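You operate a simulated robot arm through the tools that you are given. There is no shell and no other tool.

The job below is to be done with a simulated robot arm. You get a single attempt, and the scene is never put back.

## Task
Set loom 1 to the job card, clear the counter and start it.
Fine: speed and length as printed; start last of the keys; the card then goes to the OUT pocket.

Only the result counts: the job must be done as asked and must still hold three seconds after the hand-in. Knocking over, shifting, dropping, spilling or breaking anything else fails it.

## Robot
A 7-joint arm with a two-finger parallel gripper, fixed in place. Base frame: the origin is on the floor under the middle of its stand, x ahead of it, y to its left, z up. Units: cm, rad, N and s.
With the tool pointing down near the work surface it reaches from about 38 to 74 cm from the base axis. Its first joint turns from -2.897 to 2.897 rad. Payload 1.57 kg.
The tool frame sits at the grasp point between the pads (the TCP): z along the fingers, y along the line on which they close. The tips reach 3 cm beyond it. The gripper opens to 8 cm. The fingers are 1.7 cm wide and 1.2 cm thick; the gripper's body (4 by 8.2 cm) begins 8 cm behind the TCP.
Orientation is that of the tool frame in the base frame, as [roll, pitch, yaw] about the fixed x, y, z axes, in that order (R = Rz(yaw) Ry(pitch) Rx(roll)). With the fingers straight down and closing along the base's y, the tool's x points along the base's -x, its y along +y and its z along -z.

## Interface
- The arm moves only by the tool servo_tool. Its argument "moves" is a list of rows, each a list of 7 numbers: the turn, a rotation vector about the base's x, y, z in rad, then the shift along the base's x, y, z in cm, then the closure, from 0 (fully open) to 1 (shut). In form: [[rx, ry, rz, tx, ty, tz, hand], ...]. A call has 1 to 20 rows; each row shifts and turns the commanded pose from where the row before left it. Each row takes 0.2 s and may step no farther than 5 cm and 0.15 rad from the row before; otherwise, or with a gripper value out of range, the whole call is refused. Where a pose cannot be reached the arm comes as near as it can. A force on the tool above 40 N (or 10 N above the force at the start of the call, whichever is more), or a blocked arm, ends the call early, and 0.2 s more pass. Each finger travels about 15.3 cm/s and halts on what it meets, pressing with about 39 N; the grip force reading is that of the motor and also rises with nothing between the fingers. The clock runs only during rows and for 0.2 s after the last one: add rows that do not move to give the fingers time. The reply holds the time, the measured pose of the TCP, the force on the tool along the base axes, the opening and the grip force, in the units named above and with some noise, with the torque about the TCP (base axes, N m) and any sound that the robot's microphone picked up.
- Cameras (640 x 400 px; columns grow to the right, rows downward): "scene" is fixed at [39.99, -65.45, 162.29]; the picture's right is [0.97, -0.24, 0.00], its down [-0.12, -0.47, -0.87] and it looks along [0.21, 0.85, -0.49] (base axes); focal length 336 px, centre (320, 200). "wrist" rides on the gripper at [7.2, -0.7, -12.2] in the tool frame; the picture's right is [0.09, 1.00, 0.00], its down [-0.84, 0.08, -0.54] and it looks along [-0.54, 0.05, 0.84] (tool axes); focal length 238 px, centre (320, 200).
- capture(camera): a new picture of that camera. No time passes.
- pixel_to_xyz(camera, pixels): for up to 12 pixels [column, row] of the newest picture of that camera ("zoom" is the newest enlarged one), the place [x, y, z] in the base frame of the surface seen there, good to about 0.2 cm, but the place of the scene camera against the robot may be out by one fixed shift of up to 1.2 cm in any direction. No time passes.
- enlarge(camera, box): a new picture of the part [left, top, right, bottom] of that camera's present view, enlarged. No time passes.
- hand_in(): hands the job in; it is judged then, once.

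Unless the task says otherwise, let go and move clear before handing in.

The tools are called as name(argument=value, ...) on one line, values as JSON. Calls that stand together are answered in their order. servo_tool: Moves the arm, as the interface text tells. Its arguments: {"type":"object","properties":{"moves":{"type":"array"}},"required":["moves"]} The other tools are called the same way: capture (camera) takes a picture; pixel_to_xyz (camera, pixels) gives the place of the surface under pixels of a picture; enlarge (camera, box) takes an enlarged picture of a part of a camera's view; hand_in () hands the job in.

At the start:

```text
time_s: 0.0
position: [35.65, 22.85, 144.24]
ee_rot: [3.14, 0.0, 3.141]
ft_force: [0.1, -0.3, 0.2]
moment: [0.0, -0.01, 0.02]
width: 7.98
finger_force: 0.0
```

scene: 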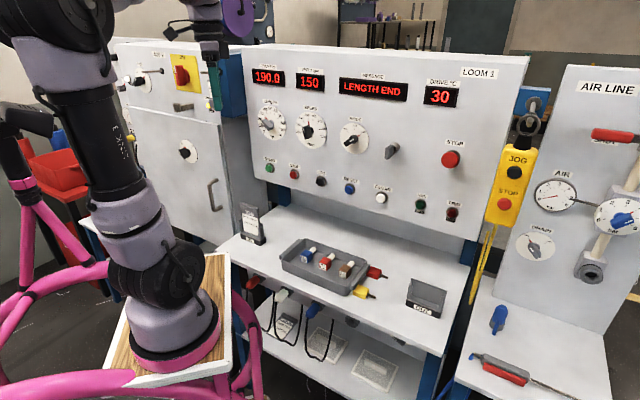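
wrist: 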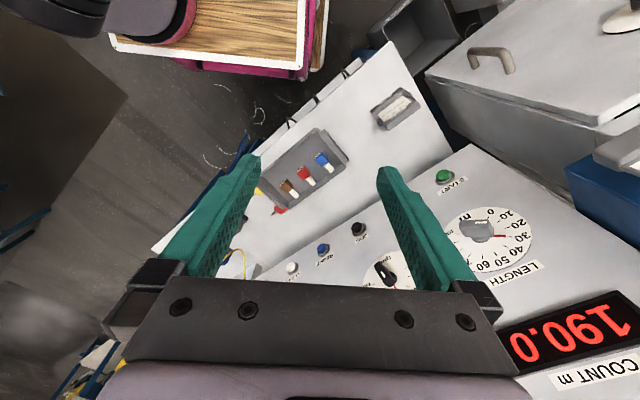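

The scene picture shows the LOOM 1 panel with displays (190.0, 150, LENGTH END, 30), three dials around rows 120-135 and a row of keys below. I will enlarge several parts to read the labels and find the card.

enlarge(camera="scene", box=[240, 50, 400, 150])

enlarge(camera="scene", box=[240, 140, 400, 240])

enlarge(camera="scene", box=[360, 60, 520, 160])

enlarge(camera="scene", box=[340, 150, 500, 250])

enlarge(camera="scene", box=[220, 190, 380, 290])

enlarge(camera="scene", box=[340, 250, 480, 337])

enlarge(camera="scene", box=[240, 290, 400, 390])

enlarge(camera="scene", box=[110, 40, 250, 127])

```text
4.00 times, centred on (320, 100) of scene
```

zoom: 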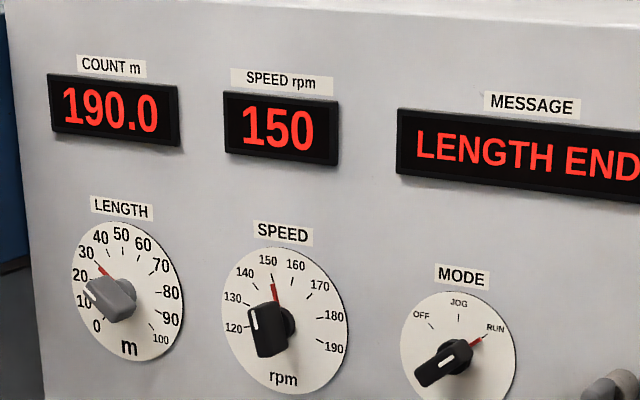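

```text
4.00 times, centred on (320, 190) of scene
```

zoom: 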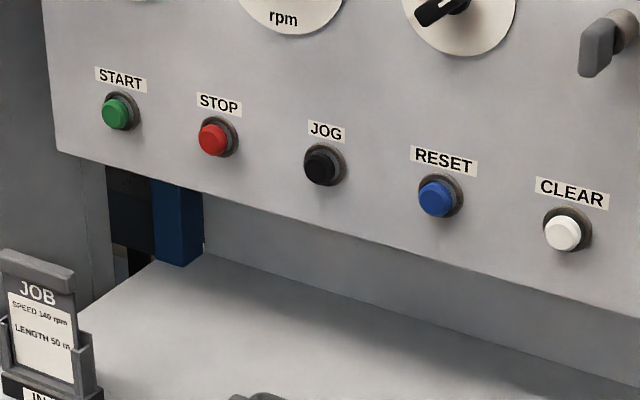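

```text
4.00 times, centred on (440, 110) of scene
```

zoom: 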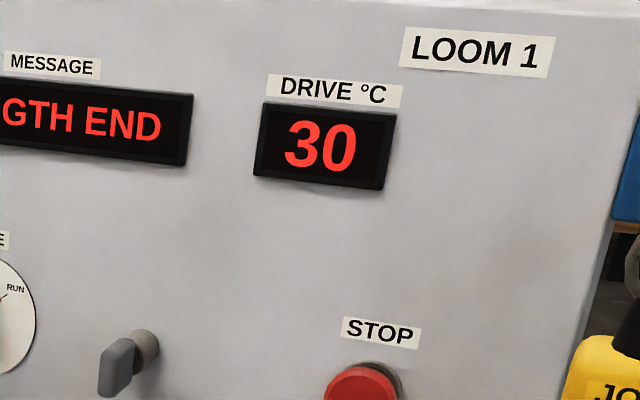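

```text
4.00 times, centred on (420, 200) of scene
```

zoom: 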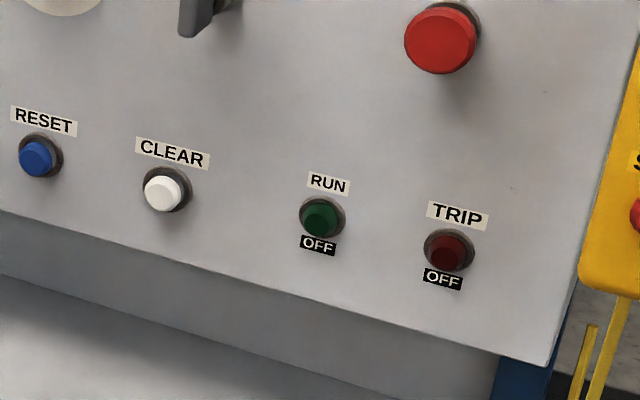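

```text
4.00 times, centred on (300, 240) of scene
```

zoom: 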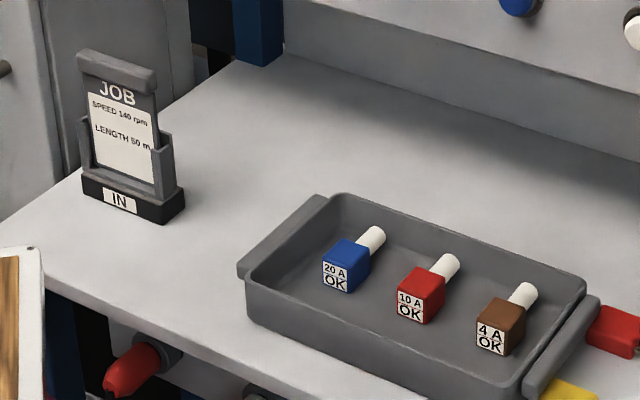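

```text
4.57 times, centred on (410, 294) of scene
```

zoom: 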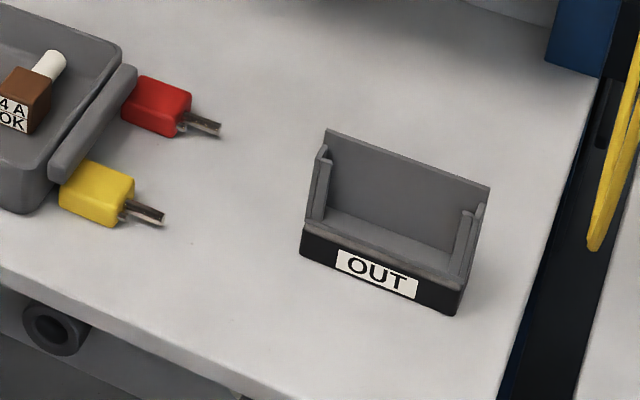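

```text
4.00 times, centred on (320, 340) of scene
```

zoom: 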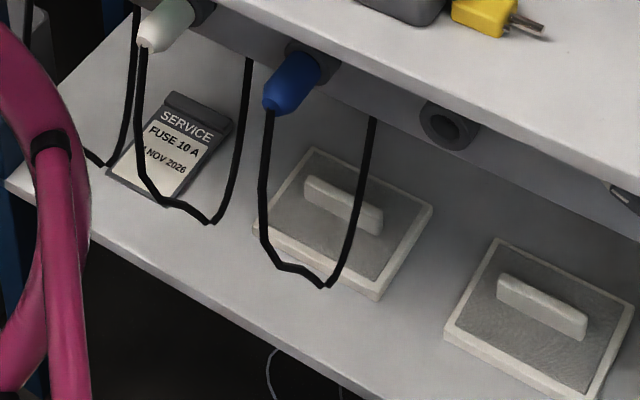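

```text
4.57 times, centred on (180, 84) of scene
```

zoom: 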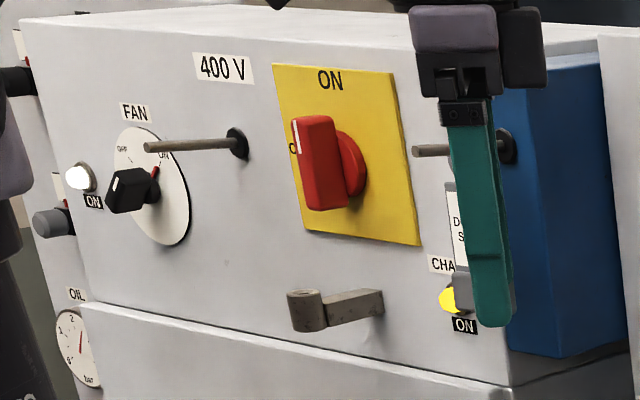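

The card in the IN pocket (about 250,222) reads SPEED 140 rpm and LENGTH 50 or 60 m, which is unclear. I zoom in tighter on it, and also on the dials.

enlarge(camera="scene", box=[238, 205, 270, 225])

enlarge(camera="scene", box=[252, 98, 332, 148])

pixel_to_xyz(camera="scene", pixels=[[280, 110], [340, 60], [500, 70], [470, 200], [270, 200], [420, 230], [300, 220], [450, 300], [245, 245], [330, 230]])

capture(camera="wrist")

```text
16.00 times, centred on (254, 215) of scene
```

zoom: 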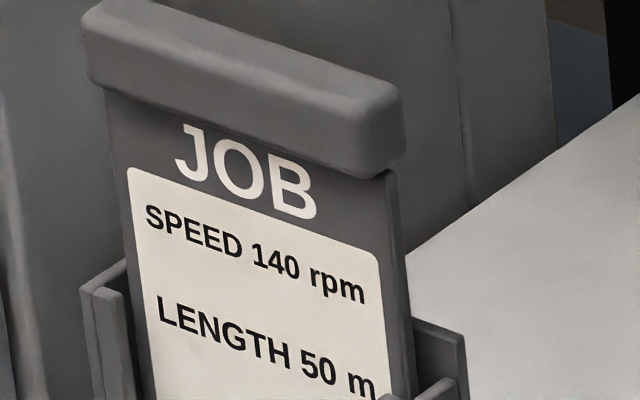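

```text
8.00 times, centred on (292, 123) of scene
```

zoom: 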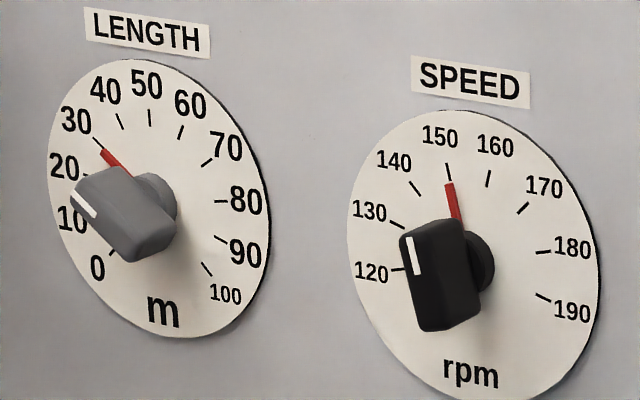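

```text
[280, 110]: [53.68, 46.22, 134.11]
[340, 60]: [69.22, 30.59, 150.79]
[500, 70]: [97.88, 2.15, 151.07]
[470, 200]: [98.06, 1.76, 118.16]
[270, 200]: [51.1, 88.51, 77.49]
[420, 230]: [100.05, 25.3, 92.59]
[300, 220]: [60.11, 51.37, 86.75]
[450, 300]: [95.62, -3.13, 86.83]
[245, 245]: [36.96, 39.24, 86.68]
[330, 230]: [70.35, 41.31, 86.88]
```

```text
taken
```

wrist: 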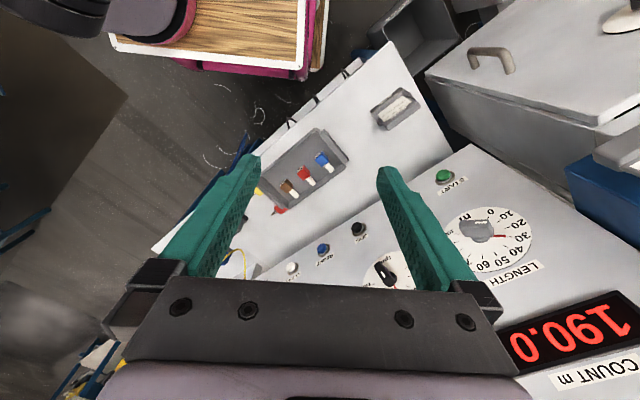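

The card clearly says SPEED 140 rpm, LENGTH 50 m; the length pointer sits at 30 and the speed pointer at 150. I now measure the knobs and dials in the latest zoom (8x of 252..332, 98..148).

pixel_to_xyz(camera="zoom", pixels=[[105, 150], [98, 142], [149, 115], [110, 253], [209, 270], [120, 205], [90, 200], [145, 245], [168, 200], [140, 180], [125, 190], [160, 225]])

pixel_to_xyz(camera="zoom", pixels=[[450, 190], [447, 170], [415, 190], [404, 268], [540, 297], [543, 252], [430, 280], [415, 240], [425, 320], [460, 300], [440, 225], [490, 265]])

pixel_to_xyz(camera="scene", pixels=[[170, 345], [215, 265], [135, 345], [269, 168], [293, 174], [320, 181], [349, 188], [380, 198], [420, 204], [451, 213], [451, 159], [175, 330]])

```text
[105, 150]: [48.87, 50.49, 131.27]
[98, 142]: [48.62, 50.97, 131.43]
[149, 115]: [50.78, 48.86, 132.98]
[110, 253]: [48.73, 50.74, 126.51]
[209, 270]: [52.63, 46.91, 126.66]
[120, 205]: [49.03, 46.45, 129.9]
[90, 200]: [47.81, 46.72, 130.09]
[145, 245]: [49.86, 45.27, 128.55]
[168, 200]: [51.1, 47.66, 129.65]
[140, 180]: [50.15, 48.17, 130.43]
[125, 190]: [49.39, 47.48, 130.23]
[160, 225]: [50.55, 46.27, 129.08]
```

```text
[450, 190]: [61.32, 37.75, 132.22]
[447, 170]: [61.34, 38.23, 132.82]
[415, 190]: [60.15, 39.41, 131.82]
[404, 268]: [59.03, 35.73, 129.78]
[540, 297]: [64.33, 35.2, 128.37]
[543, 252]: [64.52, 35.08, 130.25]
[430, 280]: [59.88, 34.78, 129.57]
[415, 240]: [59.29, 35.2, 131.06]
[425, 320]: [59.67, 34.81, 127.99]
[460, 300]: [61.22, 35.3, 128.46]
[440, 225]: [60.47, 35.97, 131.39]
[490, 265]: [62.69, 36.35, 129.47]
```

```text
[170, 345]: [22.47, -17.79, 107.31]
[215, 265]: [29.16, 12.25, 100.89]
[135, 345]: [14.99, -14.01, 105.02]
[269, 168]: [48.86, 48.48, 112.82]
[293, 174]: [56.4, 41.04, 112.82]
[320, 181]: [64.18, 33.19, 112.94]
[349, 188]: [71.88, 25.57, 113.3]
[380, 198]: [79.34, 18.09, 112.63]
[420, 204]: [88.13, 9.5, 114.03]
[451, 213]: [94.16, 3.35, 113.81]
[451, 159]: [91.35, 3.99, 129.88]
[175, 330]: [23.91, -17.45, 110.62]
```

The knobs and keys line up on a vertical panel with x+y≈99; the panel normal is diagonal. I want to understand the arm's own layout and the obstacles at the left, so I enlarge that.

enlarge(camera="scene", box=[0, 0, 320, 200])

enlarge(camera="scene", box=[0, 200, 320, 400])

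pixel_to_xyz(camera="scene", pixels=[[165, 310], [150, 260], [130, 215], [90, 130], [70, 40], [130, 365], [200, 280], [225, 330], [190, 20], [30, 130], [20, 260], [60, 250]])

```text
2.00 times, centred on (160, 100) of scene
```

zoom: 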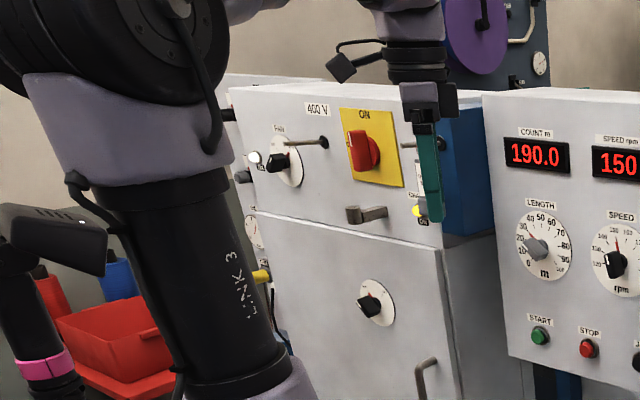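

```text
2.00 times, centred on (160, 300) of scene
```

zoom: 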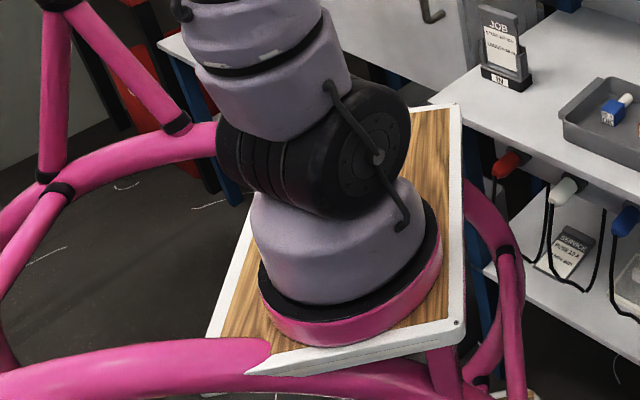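

```text
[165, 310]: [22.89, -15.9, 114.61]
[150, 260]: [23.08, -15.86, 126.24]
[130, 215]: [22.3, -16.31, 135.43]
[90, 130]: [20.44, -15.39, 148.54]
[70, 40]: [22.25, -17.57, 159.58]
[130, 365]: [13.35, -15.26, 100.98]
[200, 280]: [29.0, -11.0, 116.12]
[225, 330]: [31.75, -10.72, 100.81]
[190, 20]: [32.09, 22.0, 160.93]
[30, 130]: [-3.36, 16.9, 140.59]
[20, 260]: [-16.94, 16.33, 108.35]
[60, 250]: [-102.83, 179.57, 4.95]
```

The arm is mounted near (22,-11) on the board, and everything seems reachable. I compare the wrist camera with the scene camera on shared features (wrist: START at 444,176; LENGTH dial near 490,240; IN pocket at 395,110) to find the scene shift.

enlarge(camera="wrist", box=[420, 150, 580, 250])

enlarge(camera="wrist", box=[260, 70, 420, 170])

pixel_to_xyz(camera="wrist", pixels=[[444, 176], [358, 228], [320, 250], [291, 268], [504, 221], [508, 236], [486, 210], [384, 103], [415, 98], [330, 255]])

```text
4.00 times, centred on (500, 200) of wrist
```

zoom: 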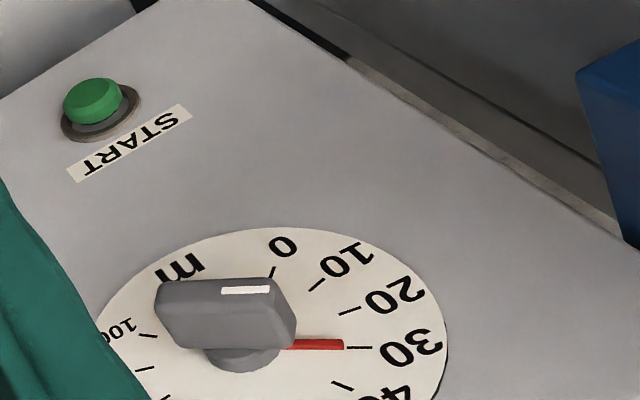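

```text
4.00 times, centred on (340, 120) of wrist
```

zoom: 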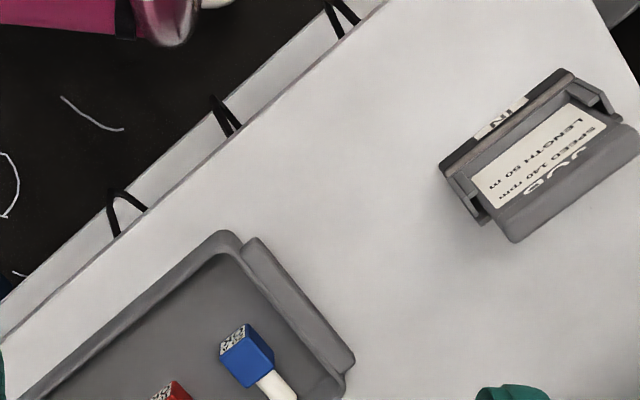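

```text
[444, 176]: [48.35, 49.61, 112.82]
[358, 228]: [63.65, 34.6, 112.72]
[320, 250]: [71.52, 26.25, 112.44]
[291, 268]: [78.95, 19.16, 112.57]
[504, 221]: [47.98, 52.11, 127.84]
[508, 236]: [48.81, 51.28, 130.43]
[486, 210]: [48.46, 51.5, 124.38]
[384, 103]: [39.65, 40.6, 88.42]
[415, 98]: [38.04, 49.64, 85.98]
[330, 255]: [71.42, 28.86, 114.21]
```

The wrist camera puts the keys about (-0.45,+1.05,0) from the scene reading, so I take that as the scene shift. I first yaw the tool by 120° (so the finger line suits the SPEED bar), watching whether the pose is followed.

servo_tool(moves=[[0, 0, -0.1496, 0.5, 0.2, 0, 0], [0, 0, -0.1496, 0.5, 0.2, 0, 0], [0, 0, -0.1496, 0.5, 0.2, 0, 0], [0, 0, -0.1496, 0.5, 0.2, 0, 0], [0, 0, -0.1496, 0.5, 0.2, 0, 0], [0, 0, -0.1496, 0.5, 0.2, 0, 0], [0, 0, -0.1496, 0.5, 0.2, 0, 0]])

```text
time_s: 1.6
position: [38.89, 24.43, 144.17]
ee_rot: [3.141, -0.002, 2.094]
ft_force: [1.4, -1.3, 0.2]
moment: [0.01, -0.02, 0.0]
width: 8.0
finger_force: 0.0
```

The yaw follows well (2.094 as commanded, position 38.9, 24.4, 144.2). I continue the other half.

servo_tool(moves=[[0, 0, -0.1496, 0.5, 0.2, 0, 0], [0, 0, -0.1496, 0.5, 0.2, 0, 0], [0, 0, -0.1496, 0.5, 0.2, 0, 0], [0, 0, -0.1496, 0.5, 0.2, 0, 0], [0, 0, -0.1496, 0.5, 0.2, 0, 0], [0, 0, -0.1496, 0.5, 0.2, 0, 0], [0, 0, -0.1496, 0.5, 0.2, 0, 0]])

capture(camera="scene")

```text
time_s: 3.2
position: [42.54, 25.65, 144.29]
ee_rot: [3.142, 0.001, 1.045]
ft_force: [0.8, -0.1, -0.5]
moment: [0.0, -0.04, 0.02]
width: 8.01
finger_force: 0.0
```

```text
taken
```

scene: 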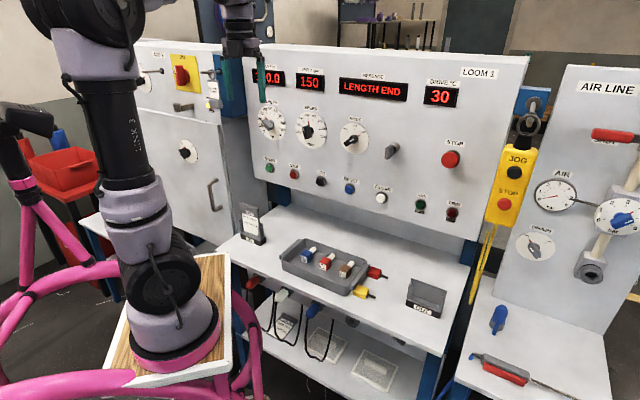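

The arm follows the yaw fully; the panel is clear of the hand. Next I tilt the fingers up to point at the panel while easing toward a spot 14 cm before the SPEED knob.

servo_tool(moves=[[0.10098, -0.10098, 0, 0.8, 0.29, -1.37, 0], [0.10098, -0.10098, 0, 0.8, 0.29, -1.37, 0], [0.10098, -0.10098, 0, 0.8, 0.29, -1.37, 0], [0.10098, -0.10098, 0, 0.8, 0.29, -1.37, 0], [0.10098, -0.10098, 0, 0.8, 0.29, -1.37, 0], [0.10098, -0.10098, 0, 0.8, 0.29, -1.37, 0]])

capture(camera="scene")

```text
time_s: 4.6
position: [47.41, 27.43, 135.78]
ee_rot: [2.85, -0.82, 1.173]
ft_force: [0.4, -0.4, 0.4]
moment: [-0.01, 0.01, 0.01]
width: 8.0
finger_force: 0.0
```

```text
taken
```

scene: 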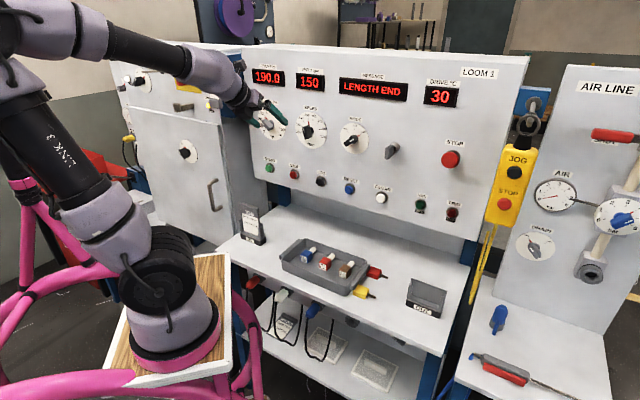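

The tool is tilted halfway and tracking well, with no forces. I finish the tilt and shift.

servo_tool(moves=[[0.10098, -0.10098, 0, 0.8, 0.29, -1.37, 0], [0.10098, -0.10098, 0, 0.8, 0.29, -1.37, 0], [0.10098, -0.10098, 0, 0.8, 0.29, -1.37, 0], [0.10098, -0.10098, 0, 0.8, 0.29, -1.37, 0], [0.10098, -0.10098, 0, 0.8, 0.29, -1.34, 0], [0, 0, 0, 0, 0, 0, 0]])

capture(camera="scene")

capture(camera="wrist")

```text
time_s: 6.0
position: [52.3, 31.58, 130.66]
ee_rot: [1.719, -1.293, 2.214]
ft_force: [0.3, -0.3, 0.4]
moment: [0.03, 0.04, -0.02]
width: 8.0
finger_force: 0.1
out of reach, approached as far as the arm can: row 4, 5
```

```text
taken
```

scene: 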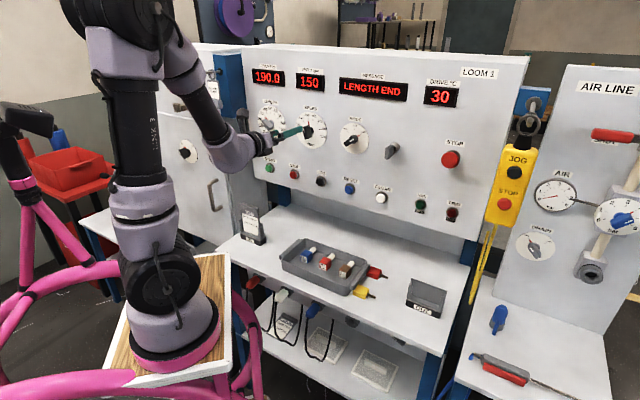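

```text
taken
```

wrist: 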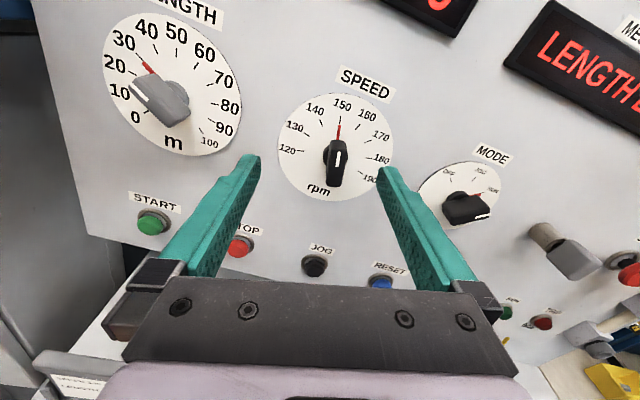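

The tool now points at the panel (z axis ≈ (0.71,0.71,-0.04)), 2° short because the arm is too folded; moving forward should free it. I zoom the wrist view on the SPEED dial (336,147) and LENGTH dial (172,83) to measure them.

enlarge(camera="wrist", box=[264, 90, 408, 180])

pixel_to_xyz(camera="wrist", pixels=[[300, 150], [304, 131], [318, 116], [341, 112], [361, 118], [376, 134], [381, 155], [374, 174], [336, 165], [338, 150], [330, 165], [338, 183]])

pixel_to_xyz(camera="wrist", pixels=[[172, 54], [142, 62], [140, 108], [217, 123], [155, 95], [170, 105], [180, 115], [152, 222], [241, 246], [316, 265], [383, 282], [260, 250]])

```text
4.44 times, centred on (336, 135) of wrist
```

zoom: 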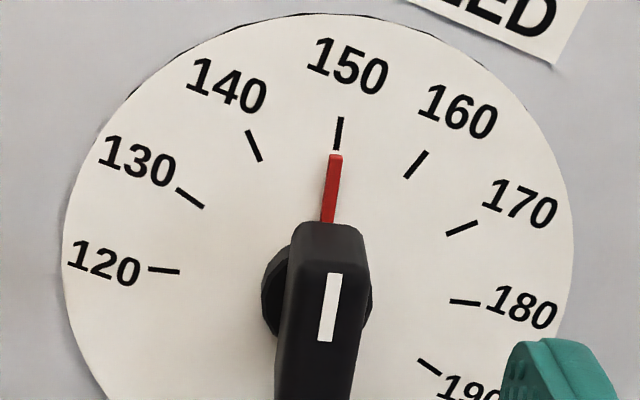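

```text
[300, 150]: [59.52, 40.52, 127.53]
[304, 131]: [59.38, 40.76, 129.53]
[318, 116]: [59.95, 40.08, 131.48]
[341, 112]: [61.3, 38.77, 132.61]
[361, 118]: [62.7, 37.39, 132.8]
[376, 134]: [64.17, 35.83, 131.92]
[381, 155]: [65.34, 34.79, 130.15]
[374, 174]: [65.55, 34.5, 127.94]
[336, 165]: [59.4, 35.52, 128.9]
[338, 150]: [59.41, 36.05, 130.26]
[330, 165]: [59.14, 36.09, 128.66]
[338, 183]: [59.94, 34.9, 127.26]
```

```text
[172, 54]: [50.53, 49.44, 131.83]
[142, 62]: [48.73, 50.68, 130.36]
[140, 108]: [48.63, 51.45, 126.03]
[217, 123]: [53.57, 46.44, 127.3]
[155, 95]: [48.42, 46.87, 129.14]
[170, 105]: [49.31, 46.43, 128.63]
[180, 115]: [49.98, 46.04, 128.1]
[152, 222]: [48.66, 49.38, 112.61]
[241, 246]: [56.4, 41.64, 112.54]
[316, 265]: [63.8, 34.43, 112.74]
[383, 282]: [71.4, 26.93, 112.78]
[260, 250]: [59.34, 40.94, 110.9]
```

The zoomed SPEED dial shows ticks clearly; pointer just at 150. I measure tick inner ends and the bar's outline in this zoom.

pixel_to_xyz(camera="zoom", pixels=[[180, 271], [203, 206], [261, 160], [339, 150], [405, 178], [448, 235], [450, 301], [418, 361], [336, 157], [326, 220]])

pixel_to_xyz(camera="zoom", pixels=[[300, 240], [365, 245], [365, 270], [292, 275], [332, 280], [280, 395], [350, 395], [330, 340], [265, 290], [330, 230]])

enlarge(camera="wrist", box=[290, 130, 386, 190])

```text
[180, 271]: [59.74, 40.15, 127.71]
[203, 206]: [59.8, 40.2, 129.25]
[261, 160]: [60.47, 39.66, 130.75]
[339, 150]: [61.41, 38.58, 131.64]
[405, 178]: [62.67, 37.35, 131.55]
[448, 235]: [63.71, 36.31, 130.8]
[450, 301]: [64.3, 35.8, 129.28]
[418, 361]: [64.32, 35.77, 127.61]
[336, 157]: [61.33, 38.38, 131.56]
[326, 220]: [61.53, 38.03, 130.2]
```

```text
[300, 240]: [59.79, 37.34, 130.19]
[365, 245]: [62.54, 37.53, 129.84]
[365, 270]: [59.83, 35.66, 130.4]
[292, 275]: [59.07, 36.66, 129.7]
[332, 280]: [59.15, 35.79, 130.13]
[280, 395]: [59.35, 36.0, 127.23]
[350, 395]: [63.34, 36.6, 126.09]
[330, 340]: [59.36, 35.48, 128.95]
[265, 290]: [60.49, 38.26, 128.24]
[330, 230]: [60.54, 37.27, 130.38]
```

```text
6.67 times, centred on (338, 160) of wrist
```

zoom: 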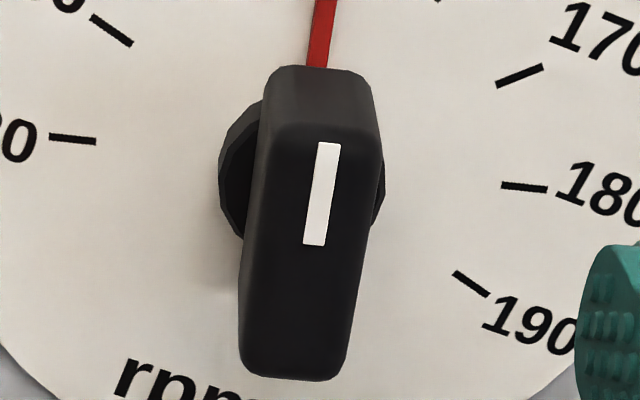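

Tick fits give the SPEED dial centre at about (62.06, 37.99, 128.45), the scale 30° per 10 rpm, and the bar standing about 3.6 cm proud. I measure the bar's front-face edges in this zoom.

pixel_to_xyz(camera="zoom", pixels=[[268, 220], [362, 220], [320, 140], [295, 350], [258, 330], [340, 330], [275, 160], [370, 160], [318, 90], [235, 180], [330, 50], [318, 195]])

```text
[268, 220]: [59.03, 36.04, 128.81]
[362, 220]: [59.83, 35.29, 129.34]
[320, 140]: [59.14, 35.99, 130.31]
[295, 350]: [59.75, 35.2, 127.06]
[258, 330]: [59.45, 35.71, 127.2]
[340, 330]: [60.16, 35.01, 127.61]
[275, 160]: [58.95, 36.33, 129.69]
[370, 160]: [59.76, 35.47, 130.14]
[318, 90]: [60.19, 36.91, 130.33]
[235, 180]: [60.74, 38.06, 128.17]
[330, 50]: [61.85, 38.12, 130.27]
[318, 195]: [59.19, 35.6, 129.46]
```

The bar is about 1.4 cm thick and 3.8 cm long, front face at 3.6 cm from the dial. I move forward a little to learn whether the commanded pose resumes from the nominal one.

servo_tool(moves=[[0, 0, 0, 1.4, 0.9, 0, 0], [0, 0, 0, 1.4, 0.9, 0, 0], [0, 0, 0, 0, 0, 0, 0]])

```text
time_s: 6.8
position: [55.27, 33.38, 130.53]
ee_rot: [1.563, -1.31, 2.36]
ft_force: [-0.2, -0.6, -0.3]
moment: [-0.01, 0.01, 0.01]
width: 8.01
finger_force: 0.0
```

The orientation is now exact (z axis along the panel normal, bar angle −15°), at 8 cm from the dial. I correct sideways and down to centre on the knob, then look.

servo_tool(moves=[[0, 0, 0, 0.55, -0.55, -1.04, 0], [0, 0, 0, 0.54, -0.54, -1.04, 0], [0, 0, 0, 0, 0, 0, 0]])

capture(camera="wrist")

capture(camera="scene")

```text
time_s: 7.6
position: [56.49, 32.45, 128.53]
ee_rot: [1.566, -1.309, 2.359]
ft_force: [0.0, 0.5, -0.2]
moment: [-0.02, -0.03, -0.02]
width: 8.02
finger_force: 0.0
```

```text
taken
```

wrist: 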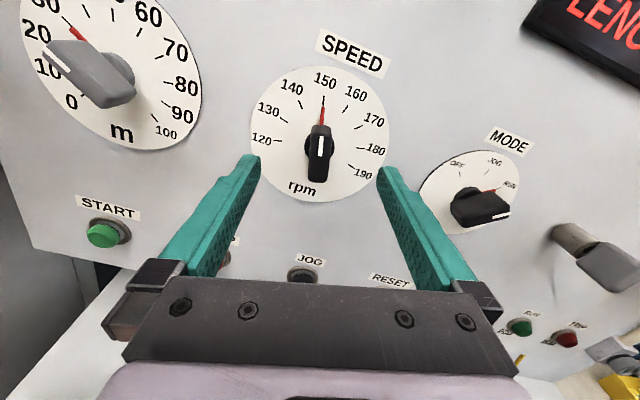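

```text
taken
```

scene: 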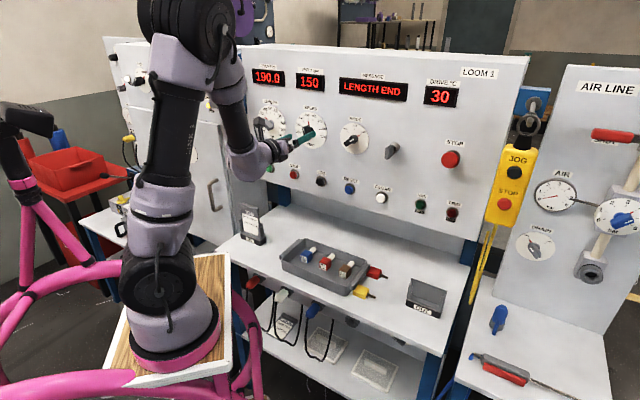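

The knob (319,150) lies midway between the fingers in the wrist picture. I re-measure the dial centre from here with a zoom.

enlarge(camera="wrist", box=[240, 60, 400, 160])

enlarge(camera="wrist", box=[256, 110, 384, 190])

```text
4.00 times, centred on (320, 110) of wrist
```

zoom: 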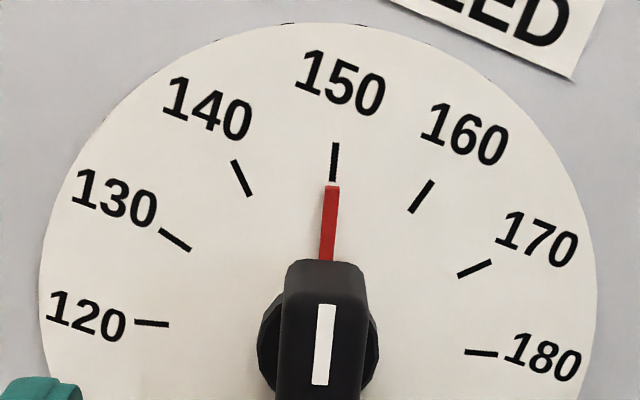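

```text
5.00 times, centred on (320, 150) of wrist
```

zoom: 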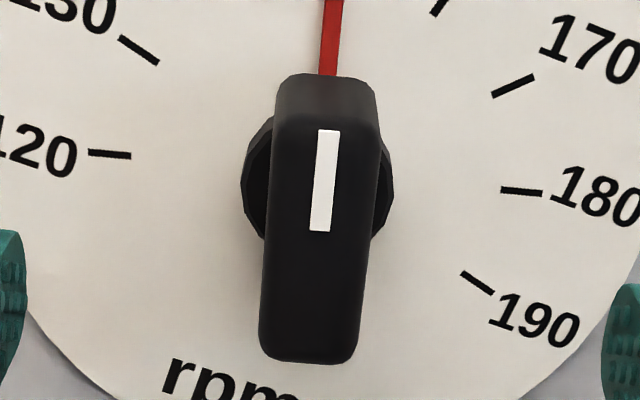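

pixel_to_xyz(camera="zoom", pixels=[[131, 155], [159, 61], [493, 95], [502, 190], [462, 273], [325, 180], [318, 120], [310, 345], [275, 240], [368, 240], [255, 150], [385, 160]])

```text
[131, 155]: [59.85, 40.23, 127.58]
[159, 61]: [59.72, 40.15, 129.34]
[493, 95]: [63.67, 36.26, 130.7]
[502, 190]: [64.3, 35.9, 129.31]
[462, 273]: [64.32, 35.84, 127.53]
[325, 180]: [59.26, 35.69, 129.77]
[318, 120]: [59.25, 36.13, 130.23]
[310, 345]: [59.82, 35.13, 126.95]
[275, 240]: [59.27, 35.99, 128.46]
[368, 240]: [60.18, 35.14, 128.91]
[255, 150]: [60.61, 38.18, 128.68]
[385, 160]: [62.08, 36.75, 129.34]
```

Centre re-measured at u≈17.0, z≈128.45, matching the TCP. I advance 3.65 cm so the tips straddle the bar, still open, and check forces.

servo_tool(moves=[[0, 0, 0, 0.86, 0.86, -0.03, 0], [0, 0, 0, 0.86, 0.86, -0.03, 0], [0, 0, 0, 0.86, 0.86, -0.02, 0], [0, 0, 0, 0, 0, 0, 0]])

capture(camera="wrist")

enlarge(camera="scene", box=[260, 90, 360, 152])

```text
time_s: 8.6
position: [59.19, 35.17, 128.21]
ee_rot: [1.565, -1.308, 2.363]
ft_force: [-0.8, -0.1, 0.6]
moment: [-0.01, 0.0, 0.0]
width: 7.98
finger_force: 0.0
```

```text
taken
```

wrist: 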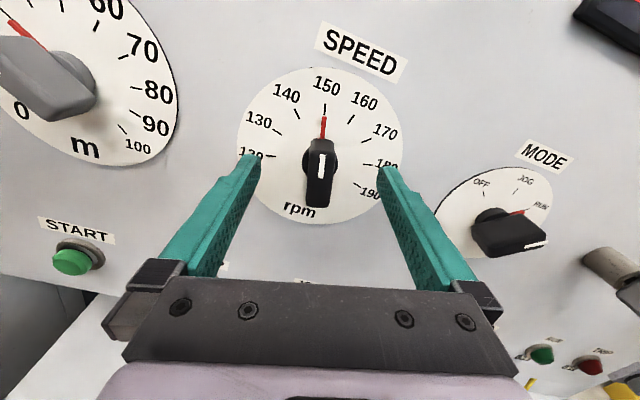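

```text
6.40 times, centred on (310, 121) of scene
```

zoom: 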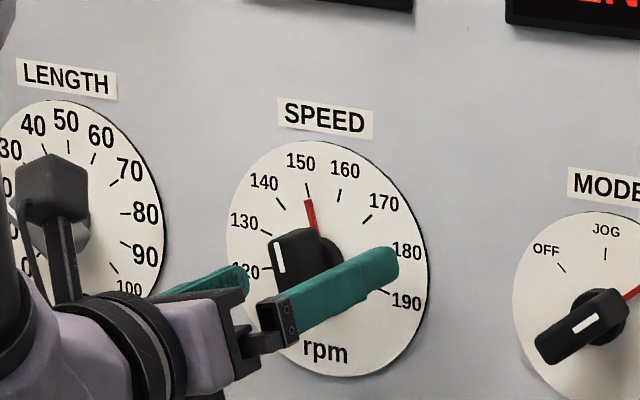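

The fingers straddle the bar (tips at rows 155-170 on each side of the knob at 320,165) with no contact. I close on it.

servo_tool(moves=[[0, 0, 0, 0, 0, 0, 0.5], [0, 0, 0, 0, 0, 0, 0.8], [0, 0, 0, 0, 0, 0, 0.9], [0, 0, 0, 0, 0, 0, 0.9]])

capture(camera="wrist")

```text
time_s: 9.6
position: [59.17, 35.12, 128.32]
ee_rot: [1.565, -1.308, 2.361]
ft_force: [-1.8, 1.0, -1.3]
moment: [0.05, -0.05, 0.07]
width: 1.6
finger_force: 31.5
```

```text
taken
```

wrist: 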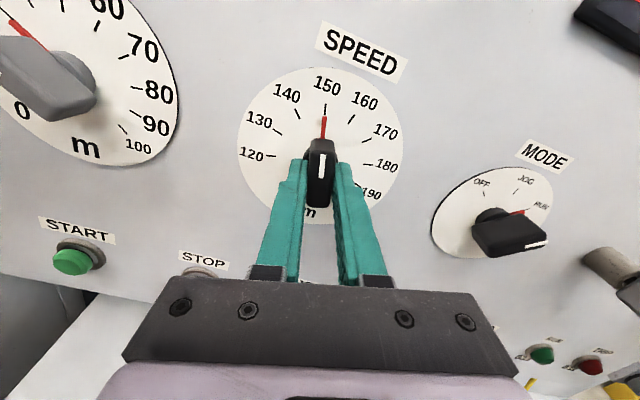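

The bar is gripped (width 1.6, 31 N). I turn it 30° anticlockwise about the panel normal in four rows, holding the grip.

servo_tool(moves=[[-0.09256, -0.09256, 0, 0, 0, 0, 0.9], [-0.09256, -0.09256, 0, 0, 0, 0, 0.9], [-0.09256, -0.09256, 0, 0, 0, 0, 0.9], [-0.09256, -0.09256, 0, 0, 0, 0, 0.9], [0, 0, 0, 0, 0, 0, 0.9]])

enlarge(camera="wrist", box=[220, 50, 420, 175])

enlarge(camera="scene", box=[250, 60, 410, 160])

```text
time_s: 10.8
position: [59.3, 35.04, 128.35]
ee_rot: [1.568, -0.784, 2.358]
ft_force: [19.4, 18.8, -0.1]
moment: [-0.14, 0.15, 0.11]
width: 1.6
finger_force: 31.1
```

```text
3.20 times, centred on (320, 112) of wrist
```

zoom: 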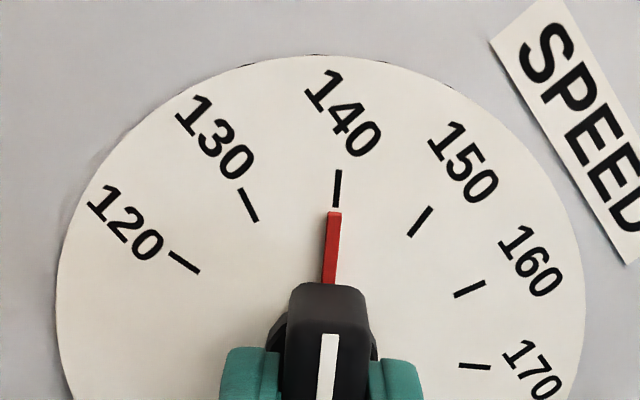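

```text
4.00 times, centred on (330, 110) of scene
```

zoom: 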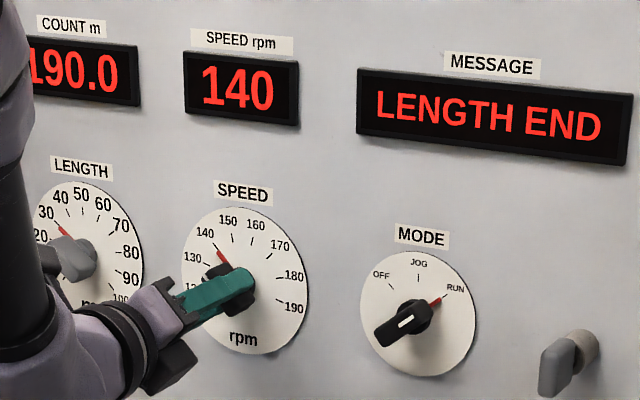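

The SPEED display shows 140 and the pointer is on the 140 tick. I release by opening the fingers and check that it stays.

servo_tool(moves=[[0, 0, 0, 0, 0, 0, 0.6], [0, 0, 0, 0, 0, 0, 0.2], [0, 0, 0, 0, 0, 0, 0]])

enlarge(camera="wrist", box=[220, 50, 420, 175])

enlarge(camera="scene", box=[250, 60, 410, 160])

```text
time_s: 11.6
position: [58.98, 34.88, 128.3]
ee_rot: [1.57, -0.785, 2.359]
ft_force: [0.0, 0.0, -0.6]
moment: [-0.01, 0.01, 0.02]
width: 7.99
finger_force: 0.1
```

```text
3.20 times, centred on (320, 112) of wrist
```

zoom: 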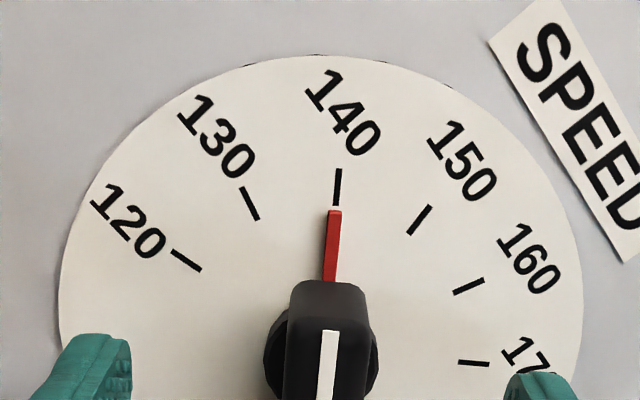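

```text
4.00 times, centred on (330, 110) of scene
```

zoom: 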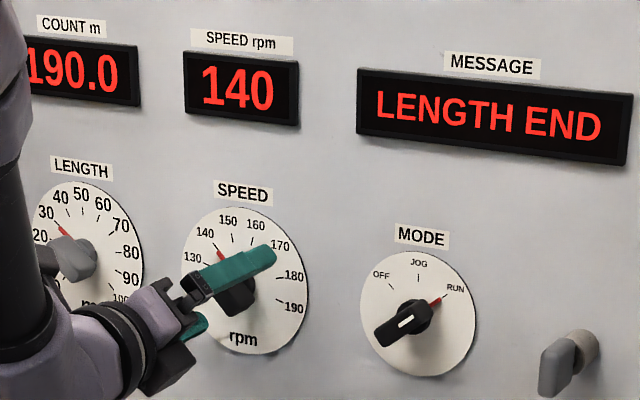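

Speed stays at 140 after release. I back straight off 4.5 cm and look for the LENGTH knob.

servo_tool(moves=[[0, 0, 0, -1.06, -1.06, 0, 0], [0, 0, 0, -1.06, -1.06, 0, 0], [0, 0, 0, -1.06, -1.06, 0, 0], [0, 0, 0, 0, 0, 0, 0]])

capture(camera="wrist")

```text
time_s: 12.6
position: [56.01, 31.79, 128.53]
ee_rot: [1.568, -0.786, 2.357]
ft_force: [-0.6, -0.1, -0.7]
moment: [0.0, 0.02, -0.05]
width: 8.0
finger_force: 0.1
```

```text
taken
```

wrist: 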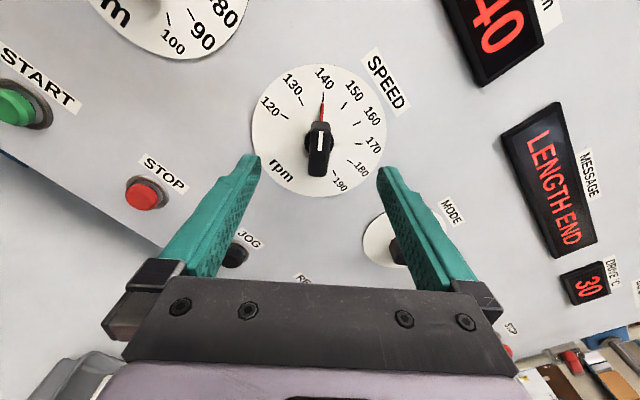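

Clear of the SPEED knob by a good margin. Before moving left, I check where the cabinet and blue box at the left stand relative to the hand's path.

capture(camera="scene")

pixel_to_xyz(camera="scene", pixels=[[220, 110], [225, 60], [240, 60], [195, 100], [180, 108], [210, 72], [205, 90], [140, 50], [215, 150], [245, 100], [155, 72], [230, 75]])

```text
taken
```

scene: 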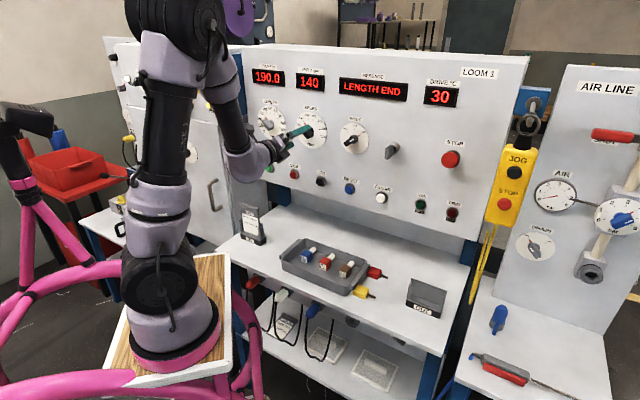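

```text
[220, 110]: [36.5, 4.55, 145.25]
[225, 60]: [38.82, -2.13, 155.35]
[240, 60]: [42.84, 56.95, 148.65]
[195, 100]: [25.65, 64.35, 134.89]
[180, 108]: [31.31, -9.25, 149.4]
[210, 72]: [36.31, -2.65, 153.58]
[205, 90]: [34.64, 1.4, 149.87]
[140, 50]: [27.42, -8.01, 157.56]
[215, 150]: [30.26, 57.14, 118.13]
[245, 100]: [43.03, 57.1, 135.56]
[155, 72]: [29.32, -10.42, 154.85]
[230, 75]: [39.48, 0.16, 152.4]
```

The left cabinet is about 13 cm beyond where the hand and camera will pass, so the path is free. I slide left along the panel to just before the LENGTH knob, turning a further 9°.

servo_tool(moves=[[-0.0185, -0.0185, 0, -1.9, 1.9, 0, 0], [-0.0185, -0.0185, 0, -1.9, 1.9, 0, 0], [-0.0185, -0.0185, 0, -1.9, 1.9, 0, 0], [-0.0185, -0.0185, 0, -1.9, 1.9, 0, 0], [-0.0185, -0.0185, 0, -1.9, 1.9, 0, 0], [-0.0185, -0.0185, 0, -1.6, 1.6, 0, 0], [0, 0, 0, 0, 0, 0, 0]])

capture(camera="wrist")

capture(camera="scene")

```text
time_s: 14.2
position: [44.61, 42.9, 128.32]
ee_rot: [1.568, -0.627, 2.357]
ft_force: [-1.0, -0.1, -0.6]
moment: [0.0, -0.01, -0.02]
width: 8.01
finger_force: 0.0
```

```text
taken
```

wrist: 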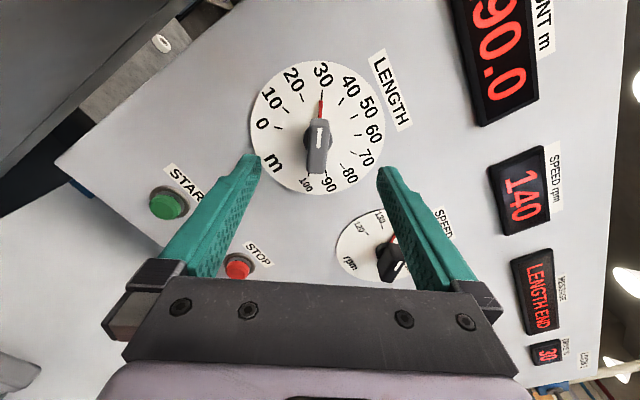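

```text
taken
```

scene: 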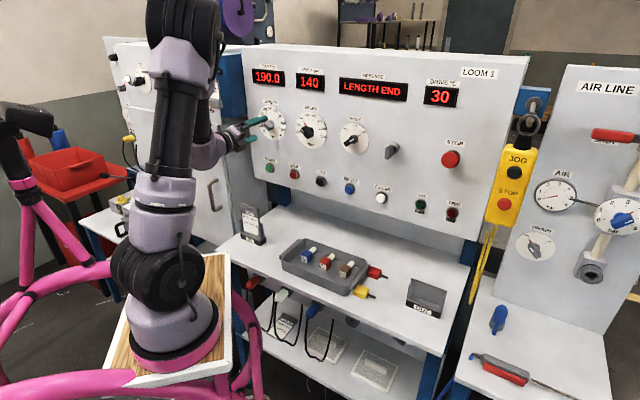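

The LENGTH knob (318,145) is in front of the fingers. I zoom in to measure the ticks and the bar.

enlarge(camera="wrist", box=[240, 55, 400, 155])

enlarge(camera="wrist", box=[248, 80, 392, 170])

```text
4.00 times, centred on (320, 105) of wrist
```

zoom: 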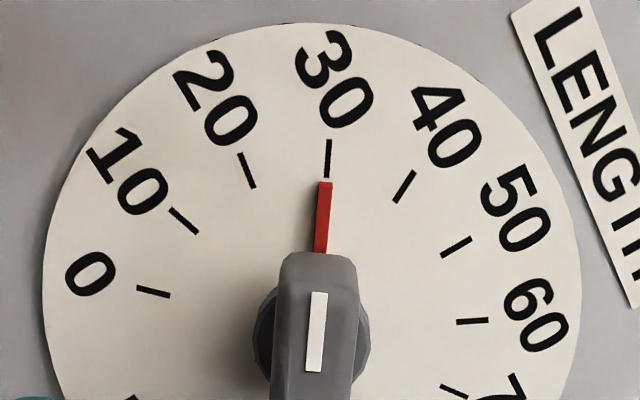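

```text
4.44 times, centred on (320, 125) of wrist
```

zoom: 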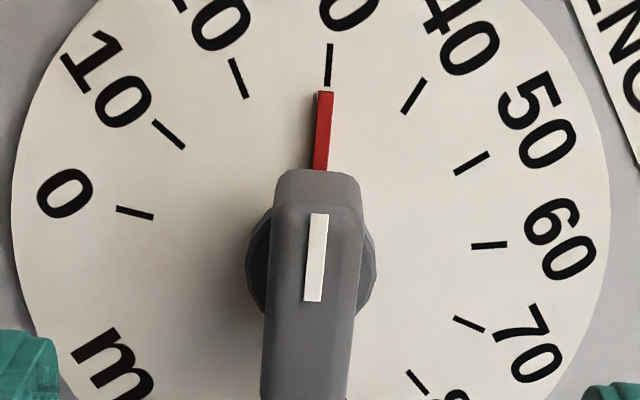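

pixel_to_xyz(camera="zoom", pixels=[[153, 216], [184, 148], [246, 97], [328, 86], [404, 112], [456, 173], [472, 247], [454, 318], [408, 373]])

pixel_to_xyz(camera="zoom", pixels=[[278, 270], [350, 270], [318, 200], [305, 390], [315, 260], [255, 260], [270, 350], [345, 350]])

```text
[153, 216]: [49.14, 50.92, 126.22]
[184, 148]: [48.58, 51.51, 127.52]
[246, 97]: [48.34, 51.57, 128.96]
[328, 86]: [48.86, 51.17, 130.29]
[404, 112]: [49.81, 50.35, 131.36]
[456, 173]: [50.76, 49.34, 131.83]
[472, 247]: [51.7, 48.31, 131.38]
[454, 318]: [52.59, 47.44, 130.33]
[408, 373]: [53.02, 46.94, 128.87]
```

```text
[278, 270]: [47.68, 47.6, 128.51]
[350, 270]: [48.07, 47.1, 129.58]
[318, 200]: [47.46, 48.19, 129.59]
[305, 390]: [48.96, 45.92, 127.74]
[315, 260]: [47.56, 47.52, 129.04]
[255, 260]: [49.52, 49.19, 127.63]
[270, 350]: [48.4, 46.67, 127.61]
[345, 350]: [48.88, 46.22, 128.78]
```

LENGTH dial centre fits at u=1.0, z=128.47 (27° per 10 m, 50 at the top). I correct slightly and advance 4.7 cm around the grey bar.

servo_tool(moves=[[0, 0, 0, -0.14, 0.14, 0.12, 0], [0, 0, 0, 1.1, 1.1, 0, 0], [0, 0, 0, 1.1, 1.1, 0, 0], [0, 0, 0, 1.1, 1.1, 0, 0], [0, 0, 0, 0, 0, 0, 0]])

capture(camera="wrist")

```text
time_s: 15.4
position: [47.92, 46.24, 128.43]
ee_rot: [1.569, -0.629, 2.359]
ft_force: [-1.2, 0.2, -0.1]
moment: [-0.01, -0.04, -0.03]
width: 8.02
finger_force: 0.0
```

```text
taken
```

wrist: 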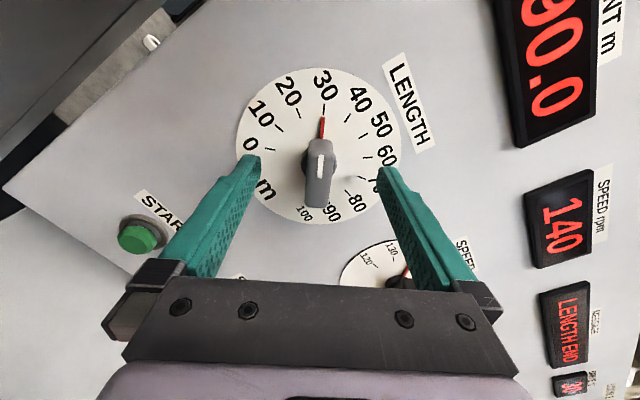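

The fingers straddle the grey bar; u is 0.19 cm too far right, so I nudge that and close on it.

servo_tool(moves=[[0, 0, 0, -0.13, 0.13, 0, 0.2], [0, 0, 0, 0, 0, 0, 0.6], [0, 0, 0, 0, 0, 0, 0.9], [0, 0, 0, 0, 0, 0, 0.9]])

enlarge(camera="wrist", box=[220, 50, 420, 175])

```text
time_s: 16.4
position: [47.82, 46.38, 128.54]
ee_rot: [1.568, -0.628, 2.356]
ft_force: [0.6, -0.7, 1.6]
moment: [-0.1, 0.12, -0.11]
width: 1.59
finger_force: 31.3
```

```text
3.20 times, centred on (320, 112) of wrist
```

zoom: 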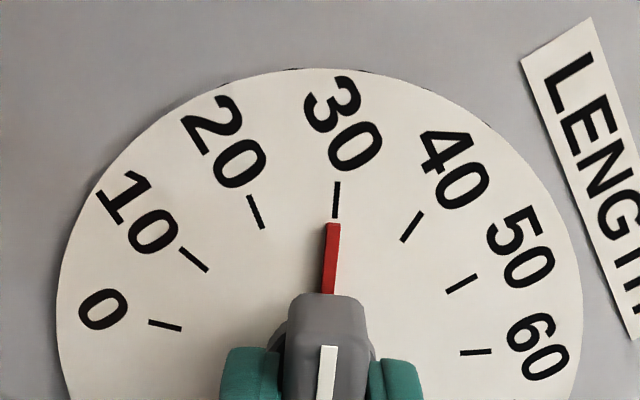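

Gripped squarely (width 1.59). I turn it 54° clockwise in seven rows to bring the pointer to 50.

servo_tool(moves=[[0.0952, 0.0952, 0, 0, 0, 0, 0.9], [0.0952, 0.0952, 0, 0, 0, 0, 0.9], [0.0952, 0.0952, 0, 0, 0, 0, 0.9], [0.0952, 0.0952, 0, 0, 0, 0, 0.9], [0.0952, 0.0952, 0, 0, 0, 0, 0.9], [0.0952, 0.0952, 0, 0, 0, 0, 0.9], [0.0952, 0.0952, 0, 0, 0, 0, 0.9], [0, 0, 0, 0, 0, 0, 0.9]])

enlarge(camera="wrist", box=[220, 50, 420, 175])

enlarge(camera="scene", box=[240, 60, 400, 160])

```text
time_s: 18.2
position: [47.78, 46.47, 128.57]
ee_rot: [-0.483, -1.569, -1.872]
ft_force: [-4.2, -4.8, -5.3]
moment: [0.59, -0.61, -0.04]
width: 1.57
finger_force: 31.5
```

```text
3.20 times, centred on (320, 112) of wrist
```

zoom: 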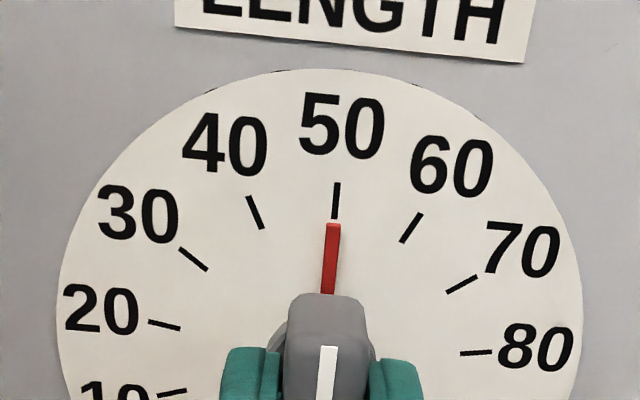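

```text
4.00 times, centred on (320, 110) of scene
```

zoom: 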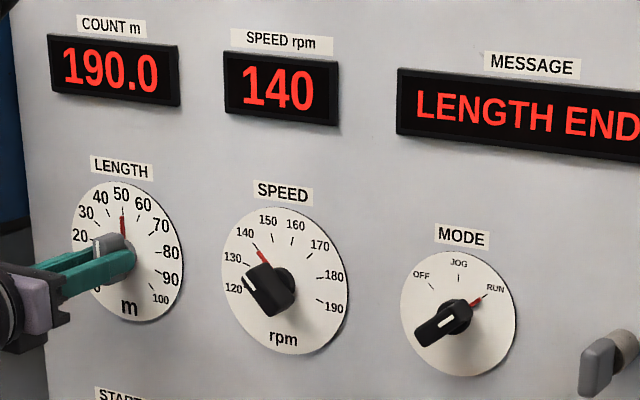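

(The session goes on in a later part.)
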